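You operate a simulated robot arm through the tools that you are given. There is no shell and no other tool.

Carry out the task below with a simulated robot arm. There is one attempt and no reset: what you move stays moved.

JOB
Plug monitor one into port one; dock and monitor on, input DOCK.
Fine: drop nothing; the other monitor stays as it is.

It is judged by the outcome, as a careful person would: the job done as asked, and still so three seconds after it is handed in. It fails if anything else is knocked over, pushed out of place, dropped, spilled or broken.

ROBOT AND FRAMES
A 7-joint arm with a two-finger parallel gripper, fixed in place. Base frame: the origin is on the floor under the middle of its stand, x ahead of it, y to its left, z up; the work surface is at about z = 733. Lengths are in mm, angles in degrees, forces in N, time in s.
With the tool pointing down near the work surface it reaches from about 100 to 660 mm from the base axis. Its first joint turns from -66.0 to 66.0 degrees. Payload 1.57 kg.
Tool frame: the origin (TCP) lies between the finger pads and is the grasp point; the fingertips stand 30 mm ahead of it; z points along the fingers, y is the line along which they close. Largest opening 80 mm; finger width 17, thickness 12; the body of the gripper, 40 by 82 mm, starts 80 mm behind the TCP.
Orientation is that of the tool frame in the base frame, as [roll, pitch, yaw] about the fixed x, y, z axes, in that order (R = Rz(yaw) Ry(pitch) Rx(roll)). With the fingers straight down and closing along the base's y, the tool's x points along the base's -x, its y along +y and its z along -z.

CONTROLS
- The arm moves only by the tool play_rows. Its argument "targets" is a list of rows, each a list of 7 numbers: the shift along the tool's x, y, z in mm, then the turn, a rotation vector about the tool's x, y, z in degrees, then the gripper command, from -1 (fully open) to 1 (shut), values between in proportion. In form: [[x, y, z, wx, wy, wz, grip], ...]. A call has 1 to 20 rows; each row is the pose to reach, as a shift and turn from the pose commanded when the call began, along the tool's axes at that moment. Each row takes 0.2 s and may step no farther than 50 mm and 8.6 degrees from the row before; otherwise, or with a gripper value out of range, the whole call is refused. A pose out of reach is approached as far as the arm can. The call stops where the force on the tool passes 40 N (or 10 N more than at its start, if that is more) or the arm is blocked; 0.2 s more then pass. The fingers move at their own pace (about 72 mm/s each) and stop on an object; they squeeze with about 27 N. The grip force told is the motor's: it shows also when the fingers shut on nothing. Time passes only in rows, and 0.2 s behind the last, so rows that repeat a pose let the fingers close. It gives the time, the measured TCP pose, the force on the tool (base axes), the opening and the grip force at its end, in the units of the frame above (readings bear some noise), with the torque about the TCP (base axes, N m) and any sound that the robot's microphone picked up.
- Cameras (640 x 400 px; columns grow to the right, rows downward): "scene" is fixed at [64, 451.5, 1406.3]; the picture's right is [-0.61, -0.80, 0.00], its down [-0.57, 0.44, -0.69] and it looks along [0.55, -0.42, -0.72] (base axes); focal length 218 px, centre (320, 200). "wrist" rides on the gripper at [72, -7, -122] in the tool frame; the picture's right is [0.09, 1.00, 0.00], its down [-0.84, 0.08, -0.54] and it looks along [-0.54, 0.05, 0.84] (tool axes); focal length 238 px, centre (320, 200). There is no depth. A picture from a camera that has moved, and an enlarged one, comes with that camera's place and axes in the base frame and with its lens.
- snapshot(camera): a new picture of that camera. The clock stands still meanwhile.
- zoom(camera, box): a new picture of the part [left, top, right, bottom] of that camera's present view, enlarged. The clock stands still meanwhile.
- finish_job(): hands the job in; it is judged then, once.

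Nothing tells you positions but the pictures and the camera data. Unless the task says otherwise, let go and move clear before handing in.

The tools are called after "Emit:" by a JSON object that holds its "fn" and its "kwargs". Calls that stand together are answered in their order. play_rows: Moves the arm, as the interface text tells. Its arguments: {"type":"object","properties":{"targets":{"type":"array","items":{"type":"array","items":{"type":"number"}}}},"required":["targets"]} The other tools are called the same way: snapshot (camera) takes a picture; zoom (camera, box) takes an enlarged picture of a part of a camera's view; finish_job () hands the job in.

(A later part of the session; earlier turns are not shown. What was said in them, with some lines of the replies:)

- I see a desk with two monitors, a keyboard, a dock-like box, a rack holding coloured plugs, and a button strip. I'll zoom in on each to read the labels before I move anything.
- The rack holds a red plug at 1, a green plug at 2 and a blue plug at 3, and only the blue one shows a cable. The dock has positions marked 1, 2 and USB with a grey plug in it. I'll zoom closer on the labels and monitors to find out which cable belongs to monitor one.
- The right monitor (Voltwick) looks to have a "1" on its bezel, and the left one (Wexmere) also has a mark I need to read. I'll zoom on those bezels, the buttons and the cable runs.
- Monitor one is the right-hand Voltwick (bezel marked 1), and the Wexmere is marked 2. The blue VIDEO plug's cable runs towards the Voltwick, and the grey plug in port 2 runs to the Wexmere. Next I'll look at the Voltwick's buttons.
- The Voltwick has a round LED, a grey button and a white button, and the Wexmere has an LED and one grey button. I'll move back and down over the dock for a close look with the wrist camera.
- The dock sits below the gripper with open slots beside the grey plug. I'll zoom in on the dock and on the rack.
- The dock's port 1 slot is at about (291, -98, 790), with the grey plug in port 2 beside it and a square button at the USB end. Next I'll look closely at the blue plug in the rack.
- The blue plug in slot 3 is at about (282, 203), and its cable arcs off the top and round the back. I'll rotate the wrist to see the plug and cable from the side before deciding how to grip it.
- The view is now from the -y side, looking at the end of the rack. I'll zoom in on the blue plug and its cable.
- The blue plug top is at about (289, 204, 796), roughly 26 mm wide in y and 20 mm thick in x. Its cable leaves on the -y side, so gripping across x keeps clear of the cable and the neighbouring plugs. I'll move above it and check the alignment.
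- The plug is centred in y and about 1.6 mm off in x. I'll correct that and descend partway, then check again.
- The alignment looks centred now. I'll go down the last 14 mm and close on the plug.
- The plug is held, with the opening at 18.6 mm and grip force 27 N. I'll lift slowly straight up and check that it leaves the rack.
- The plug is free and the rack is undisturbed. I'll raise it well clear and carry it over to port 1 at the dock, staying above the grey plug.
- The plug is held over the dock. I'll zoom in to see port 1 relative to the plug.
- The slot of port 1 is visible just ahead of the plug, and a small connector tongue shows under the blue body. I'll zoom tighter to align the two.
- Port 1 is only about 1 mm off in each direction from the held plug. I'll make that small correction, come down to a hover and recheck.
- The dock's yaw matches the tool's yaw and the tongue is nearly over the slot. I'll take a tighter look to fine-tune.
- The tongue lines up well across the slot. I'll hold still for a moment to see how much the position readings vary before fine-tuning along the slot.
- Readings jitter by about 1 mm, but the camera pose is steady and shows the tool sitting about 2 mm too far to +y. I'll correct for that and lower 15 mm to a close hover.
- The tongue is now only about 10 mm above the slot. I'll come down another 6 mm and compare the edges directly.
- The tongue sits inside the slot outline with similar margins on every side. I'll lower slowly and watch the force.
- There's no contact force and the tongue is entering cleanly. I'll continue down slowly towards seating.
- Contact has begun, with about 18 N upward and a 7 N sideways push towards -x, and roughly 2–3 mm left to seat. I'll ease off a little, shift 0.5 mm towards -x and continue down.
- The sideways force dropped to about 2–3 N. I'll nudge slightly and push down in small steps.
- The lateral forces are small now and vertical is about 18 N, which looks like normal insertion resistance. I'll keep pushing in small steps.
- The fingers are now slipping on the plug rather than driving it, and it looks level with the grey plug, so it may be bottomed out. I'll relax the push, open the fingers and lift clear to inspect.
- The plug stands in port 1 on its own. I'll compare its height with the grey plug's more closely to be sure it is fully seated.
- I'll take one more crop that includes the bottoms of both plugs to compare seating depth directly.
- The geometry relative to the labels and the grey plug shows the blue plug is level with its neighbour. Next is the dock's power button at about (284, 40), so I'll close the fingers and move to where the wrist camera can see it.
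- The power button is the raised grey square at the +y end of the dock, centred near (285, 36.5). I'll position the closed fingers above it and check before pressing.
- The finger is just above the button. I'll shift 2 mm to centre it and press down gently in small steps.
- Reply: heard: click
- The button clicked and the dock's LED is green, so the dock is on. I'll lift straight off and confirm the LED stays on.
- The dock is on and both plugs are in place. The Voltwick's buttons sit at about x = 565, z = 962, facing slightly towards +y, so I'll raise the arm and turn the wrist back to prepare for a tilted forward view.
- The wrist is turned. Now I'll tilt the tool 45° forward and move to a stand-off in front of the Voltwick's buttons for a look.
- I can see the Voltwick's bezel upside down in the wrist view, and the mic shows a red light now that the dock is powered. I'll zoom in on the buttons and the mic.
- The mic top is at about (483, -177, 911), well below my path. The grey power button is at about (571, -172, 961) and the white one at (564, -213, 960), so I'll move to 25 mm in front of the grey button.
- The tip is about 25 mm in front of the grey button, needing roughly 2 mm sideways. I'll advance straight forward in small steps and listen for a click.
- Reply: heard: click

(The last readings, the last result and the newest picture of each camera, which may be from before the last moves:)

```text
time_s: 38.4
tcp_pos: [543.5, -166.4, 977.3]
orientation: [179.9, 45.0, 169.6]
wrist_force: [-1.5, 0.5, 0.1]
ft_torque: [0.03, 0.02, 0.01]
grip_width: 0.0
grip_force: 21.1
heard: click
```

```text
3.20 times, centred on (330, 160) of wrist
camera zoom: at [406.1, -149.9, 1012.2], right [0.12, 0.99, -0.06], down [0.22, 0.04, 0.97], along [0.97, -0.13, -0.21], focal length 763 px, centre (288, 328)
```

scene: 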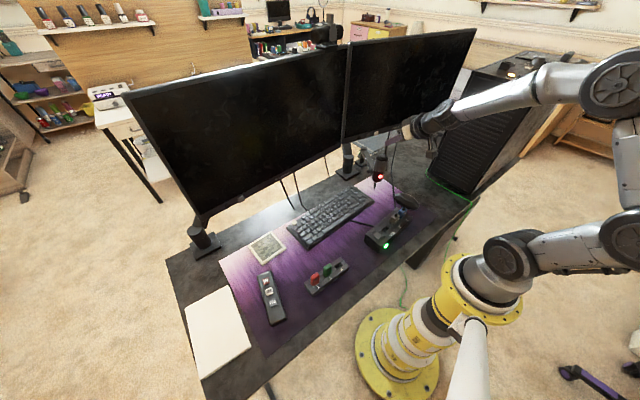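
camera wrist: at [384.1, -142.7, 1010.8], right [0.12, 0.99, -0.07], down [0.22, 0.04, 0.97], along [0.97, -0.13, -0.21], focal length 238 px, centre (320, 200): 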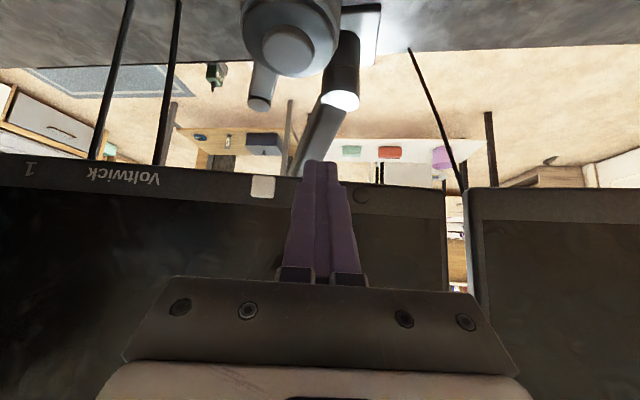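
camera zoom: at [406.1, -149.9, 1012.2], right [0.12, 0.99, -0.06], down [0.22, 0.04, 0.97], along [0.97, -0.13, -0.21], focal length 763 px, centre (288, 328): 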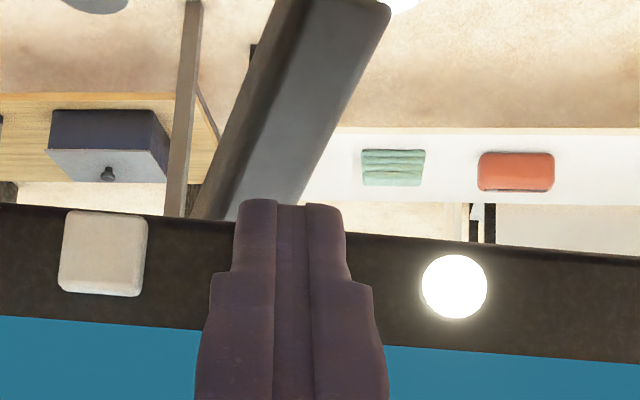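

The monitor turned on, with its LED lit and a "PC NO..." message, so its input is still PC. I'll back straight away from the button and read the screen.

Emit:
{"fn": "play_rows", "kwargs": {"targets": [[4, 0, -4, 0, 0, 0, 1], [12, 0, -12, 0, 0, 0, 1], [30, 0, -30, 0, 0, 0, 1], [60, 0, -60, 0, 0, 0, 1], [60, 0, -60, 0, 0, 0, 1]]}}

Emit:
{"fn": "snapshot", "kwargs": {"camera": "scene"}}

Emit:
{"fn": "snapshot", "kwargs": {"camera": "wrist"}}

Emit:
{"fn": "zoom", "kwargs": {"camera": "scene", "box": [330, 30, 490, 150]}}

```text
time_s: 39.6
tcp_pos: [459.4, -152.9, 976.9]
orientation: [179.9, 45.0, 169.5]
wrist_force: [-0.2, 0.1, -1.2]
ft_torque: [0.0, 0.0, 0.02]
grip_width: 0.3
grip_force: 21.6
```

```text
taken
```

scene: 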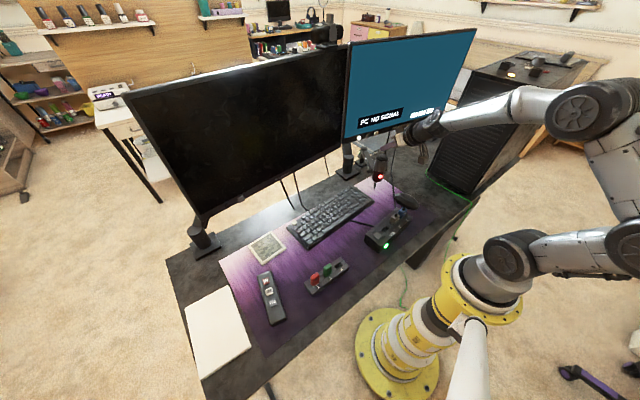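

```text
taken
camera wrist: at [322.5, -135.4, 1011.4], right [0.12, 0.99, -0.06], down [0.22, 0.04, 0.97], along [0.97, -0.13, -0.21], focal length 238 px, centre (320, 200)
```

wrist: 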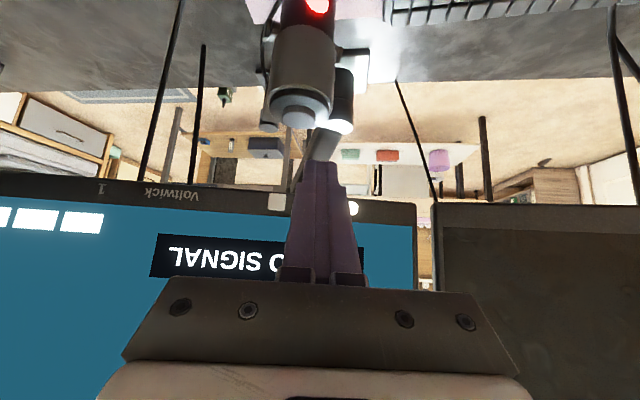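

```text
3.33 times, centred on (410, 90) of scene
camera zoom: at [64.0, 451.5, 1406.3], right [-0.61, -0.8, 0.0], down [-0.57, 0.44, -0.69], along [0.55, -0.42, -0.72], focal length 726 px, centre (20, 567)
```

zoom: 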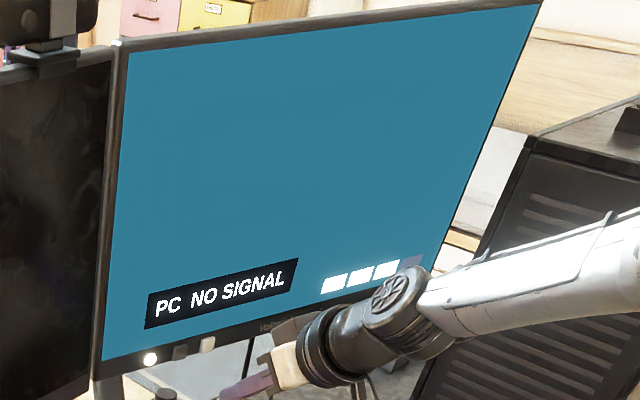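

The Voltwick shows "PC NO SIGNAL" with a level bar, so it still needs the DOCK input. The white button is on this monitor, so pressing it can't affect the other one. I'll move in front of it.

Emit:
{"fn": "play_rows", "kwargs": {"targets": [[0, -20, 0, 0, 0, 0, 1], [0, -39.7, 0, 0, 0, 0, 1], [-20, -39.7, 20.5, 0, 0, 0, 1], [-43.4, -39.7, 44.8, 0, 0, 0, 1], [-43.4, -39.7, 44.8, 0, 0, 0, 1]]}}

Emit:
{"fn": "zoom", "kwargs": {"camera": "wrist", "box": [230, 100, 430, 220]}}

Emit:
{"fn": "zoom", "kwargs": {"camera": "scene", "box": [350, 110, 430, 160]}}

```text
time_s: 40.8
tcp_pos: [513.0, -202.9, 976.7]
orientation: [-180.0, 45.0, 169.5]
wrist_force: [-0.4, 1.1, 0.3]
ft_torque: [0.0, 0.0, -0.02]
grip_width: 0.0
grip_force: 21.4
```

```text
3.20 times, centred on (330, 160) of wrist
camera zoom: at [377.1, -186.2, 1011.0], right [0.12, 0.99, -0.06], down [0.22, 0.04, 0.97], along [0.97, -0.13, -0.21], focal length 763 px, centre (288, 328)
```

zoom: 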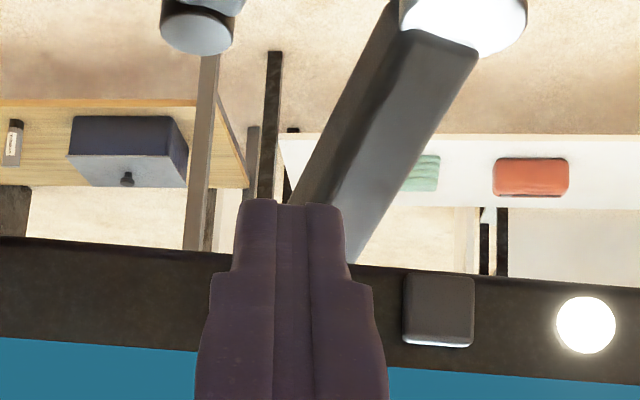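

```text
8.00 times, centred on (390, 135) of scene
camera zoom: at [64.0, 451.5, 1406.3], right [-0.61, -0.8, 0.0], down [-0.57, 0.44, -0.69], along [0.55, -0.42, -0.72], focal length 1743 px, centre (-240, 720)
```

zoom: 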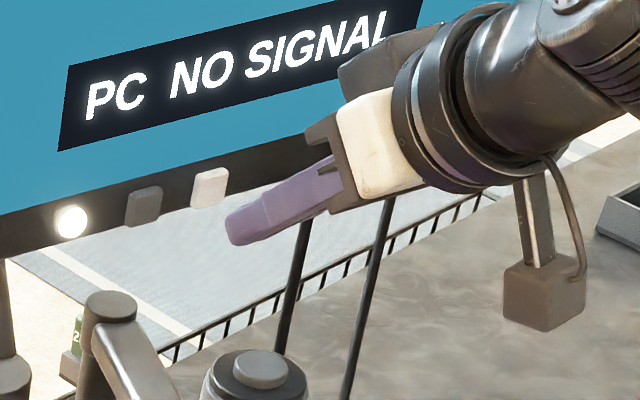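

The white button is right behind the fingertip. I'll advance in small steps and listen for a click.

Emit:
{"fn": "play_rows", "kwargs": {"targets": [[-5.7, -1, 5.7, 0, 0, 0, 1], [-11.3, -1, 11.3, 0, 0, 0, 1], [-14.1, -1, 14.1, 0, 0, 0, 1], [-15.5, -1, 15.5, 0, 0, 0, 1], [-16.3, -1, 16.3, 0, 0, 0, 1]]}}

Emit:
{"fn": "zoom", "kwargs": {"camera": "scene", "box": [340, 30, 500, 150]}}

Emit:
{"fn": "zoom", "kwargs": {"camera": "wrist", "box": [230, 100, 430, 220]}}

```text
time_s: 42.0
tcp_pos: [535.2, -207.7, 975.9]
orientation: [-179.9, 44.9, 169.4]
wrist_force: [-3.1, -0.1, -0.9]
ft_torque: [-0.06, 0.08, -0.02]
grip_width: 0.0
grip_force: 21.6
heard: click
```

```text
3.33 times, centred on (420, 90) of scene
camera zoom: at [63.9, 451.4, 1406.3], right [-0.61, -0.8, 0.0], down [-0.57, 0.44, -0.69], along [0.55, -0.42, -0.72], focal length 726 px, centre (-13, 567)
```

zoom: 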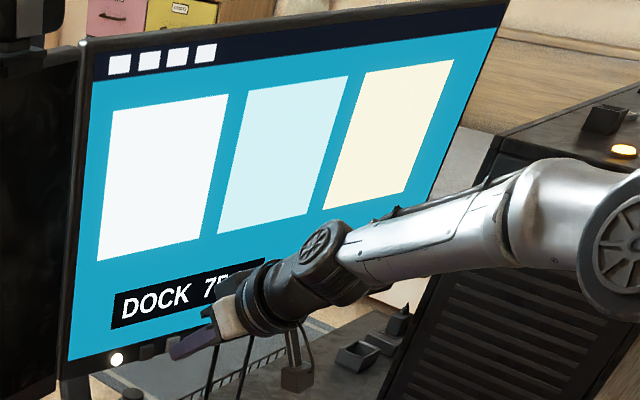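

```text
3.20 times, centred on (330, 160) of wrist
camera zoom: at [398.9, -190.9, 1010.6], right [0.12, 0.99, -0.06], down [0.22, 0.04, 0.97], along [0.97, -0.13, -0.21], focal length 763 px, centre (288, 328)
```

zoom: 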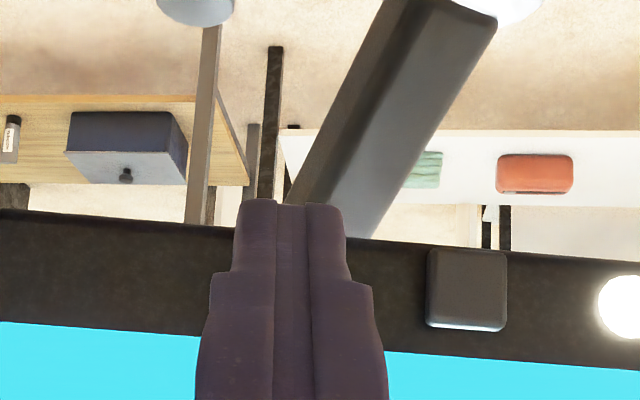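

The monitor now shows a desktop with "DOCK 75...", so the input has switched and the dock is delivering a picture. I'll back straight off and read the screen in full.

Emit:
{"fn": "play_rows", "kwargs": {"targets": [[4, 0, -4, 0, 0, 0, 1], [12, 0, -12, 0, 0, 0, 1], [30, 0, -30, 0, 0, 0, 1], [60, 0, -60, 0, 0, 0, 1], [80, 20, -90, 0, 0, 0, 1], [100, 40, -120, 0, 0, 0, 1], [120, 60, -150, 0, 0, 0, 1], [120, 60, -150, 0, 0, 0, 1]]}}

Emit:
{"fn": "snapshot", "kwargs": {"camera": "scene"}}

Emit:
{"fn": "zoom", "kwargs": {"camera": "scene", "box": [330, 20, 490, 150]}}

Emit:
{"fn": "zoom", "kwargs": {"camera": "scene", "box": [350, 180, 430, 260]}}

Emit:
{"fn": "zoom", "kwargs": {"camera": "scene", "box": [240, 220, 370, 340]}}

```text
time_s: 43.8
tcp_pos: [357.3, -114.6, 997.0]
orientation: [179.9, 45.0, 169.5]
wrist_force: [1.3, -1.3, 0.2]
ft_torque: [0.0, 0.02, 0.01]
grip_width: 0.0
grip_force: 21.2
```

```text
taken
```

scene: 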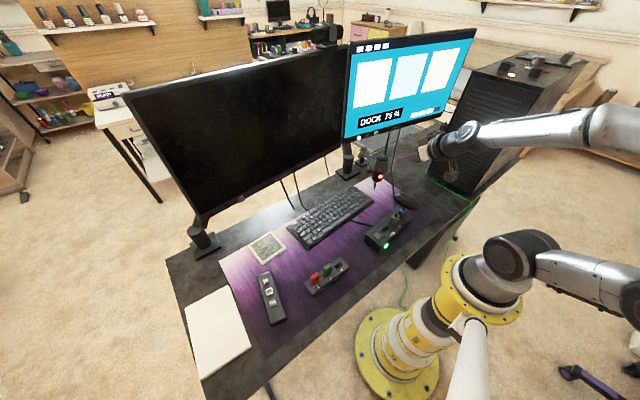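

```text
3.08 times, centred on (410, 85) of scene
camera zoom: at [64.0, 451.5, 1406.3], right [-0.61, -0.8, 0.0], down [-0.57, 0.44, -0.69], along [0.55, -0.42, -0.72], focal length 670 px, centre (43, 554)
```

zoom: 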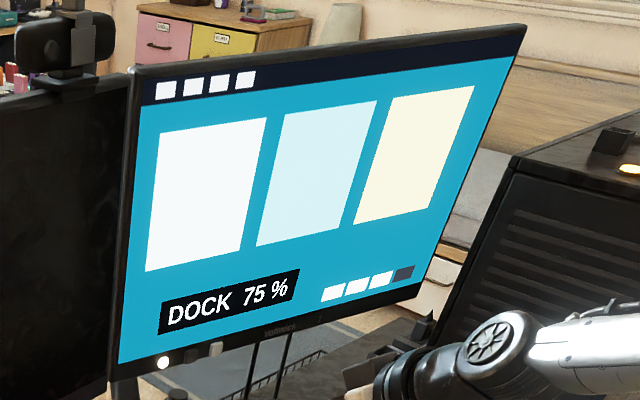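

```text
5.00 times, centred on (390, 220) of scene
camera zoom: at [64.0, 451.5, 1406.3], right [-0.61, -0.8, 0.0], down [-0.57, 0.44, -0.69], along [0.55, -0.42, -0.72], focal length 1089 px, centre (-30, 100)
```

zoom: 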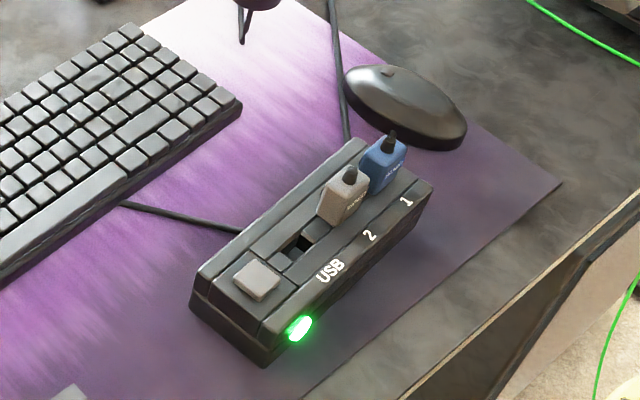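

```text
3.33 times, centred on (305, 280) of scene
camera zoom: at [64.0, 451.5, 1406.3], right [-0.61, -0.8, 0.0], down [-0.57, 0.44, -0.69], along [0.55, -0.42, -0.72], focal length 726 px, centre (370, -67)
```

zoom: 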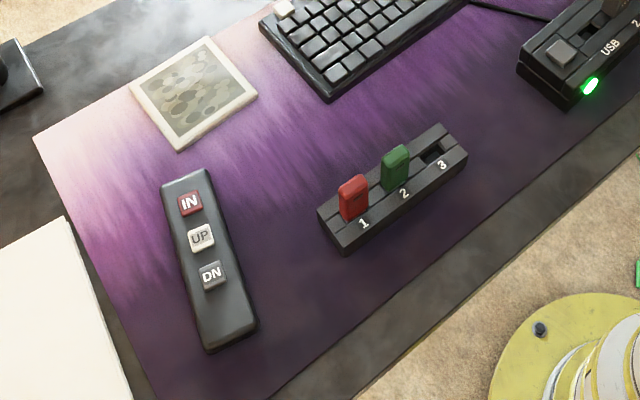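

The Voltwick shows the desktop with "DOCK 75 %", the dock LED is green, the blue plug is in port 1, and the Wexmere is still dark. I'll wait a couple of seconds and check that it all holds.

Emit:
{"fn": "play_rows", "kwargs": {"targets": [[0, 0, -20, 0, 0, 0, 0.5], [0, 0, -30, 0, 0, 0, 0], [0, 0, -30, 0, 0, 0, 0], [0, 0, -30, 0, 0, 0, 0], [0, 0, -30, 0, 0, 0, 0], [0, 0, -30, 0, 0, 0, 0], [0, 0, -30, 0, 0, 0, 0], [0, 0, -30, 0, 0, 0, 0], [0, 0, -30, 0, 0, 0, 0], [0, 0, -30, 0, 0, 0, 0], [0, 0, -30, 0, 0, 0, 0], [0, 0, -30, 0, 0, 0, 0], [0, 0, -30, 0, 0, 0, 0], [0, 0, -30, 0, 0, 0, 0], [0, 0, -30, 0, 0, 0, 0]]}}

Emit:
{"fn": "snapshot", "kwargs": {"camera": "scene"}}

Emit:
{"fn": "zoom", "kwargs": {"camera": "scene", "box": [330, 20, 490, 150]}}

Emit:
{"fn": "zoom", "kwargs": {"camera": "scene", "box": [350, 180, 430, 260]}}

```text
time_s: 47.0
tcp_pos: [339.5, -110.9, 1018.4]
orientation: [179.9, 45.0, 169.5]
wrist_force: [-1.1, -0.1, -0.5]
ft_torque: [-0.01, -0.02, -0.01]
grip_width: 39.9
grip_force: 0.0
```

```text
taken
```

scene: 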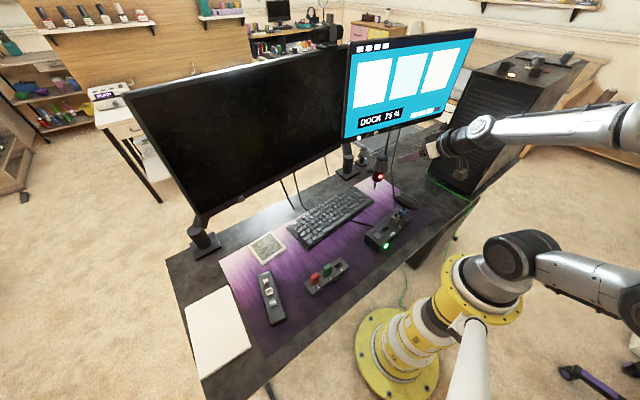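

```text
3.08 times, centred on (410, 85) of scene
camera zoom: at [64.0, 451.5, 1406.3], right [-0.61, -0.8, 0.0], down [-0.57, 0.44, -0.69], along [0.55, -0.42, -0.72], focal length 670 px, centre (43, 554)
```

zoom: 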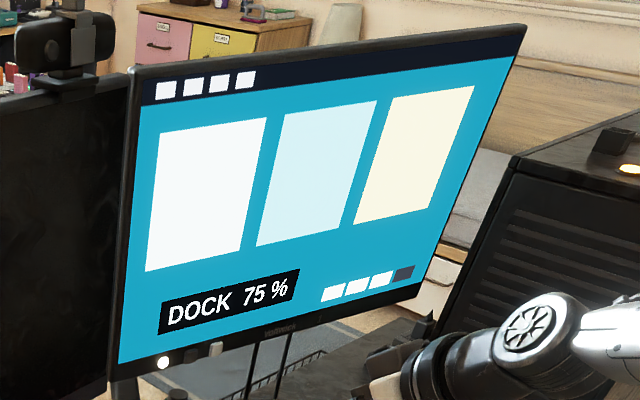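

```text
5.00 times, centred on (390, 220) of scene
camera zoom: at [64.0, 451.5, 1406.3], right [-0.61, -0.8, 0.0], down [-0.57, 0.44, -0.69], along [0.55, -0.42, -0.72], focal length 1089 px, centre (-30, 100)
```

zoom: 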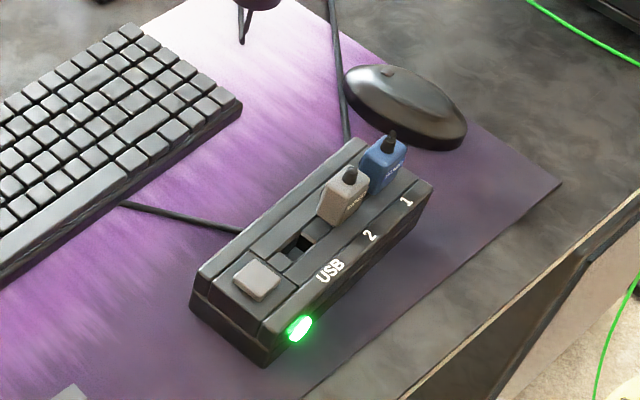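

Three seconds later nothing has changed: monitor one shows DOCK with a picture, the dock is on, and the blue plug is in port 1. The other monitor is untouched and the arm is clear, so I'm handing the job in.

Emit:
{"fn": "finish_job", "kwargs": {}}

```text
The job is handed in.
```

Monitor one (the right-hand Voltwick) is plugged into port one and switched on, with its input set to DOCK. The screen shows a desktop and "DOCK 75 %".

- **Plug:** I moved the blue VIDEO plug from rack slot 3 to port one. The fingers slipped at about 18 N before I could feel it bottom out. It looks level with the grey plug in port two, and it carries a picture.
- **Dock:** it is on and its green light is lit.
- **Other monitor:** the left-hand Wexmere is still off, and its plug is still in port two. I didn't touch the IN/UP/DN button strip.
- **Desk:** nothing was dropped or knocked over, and the dock hasn't shifted.

The microphone shows a red light that wasn't lit at the start. I first saw it after switching the dock on, and I didn't touch the microphone.

I waited about three seconds and looked again before handing in, and nothing had changed. The arm is clear of the desk.
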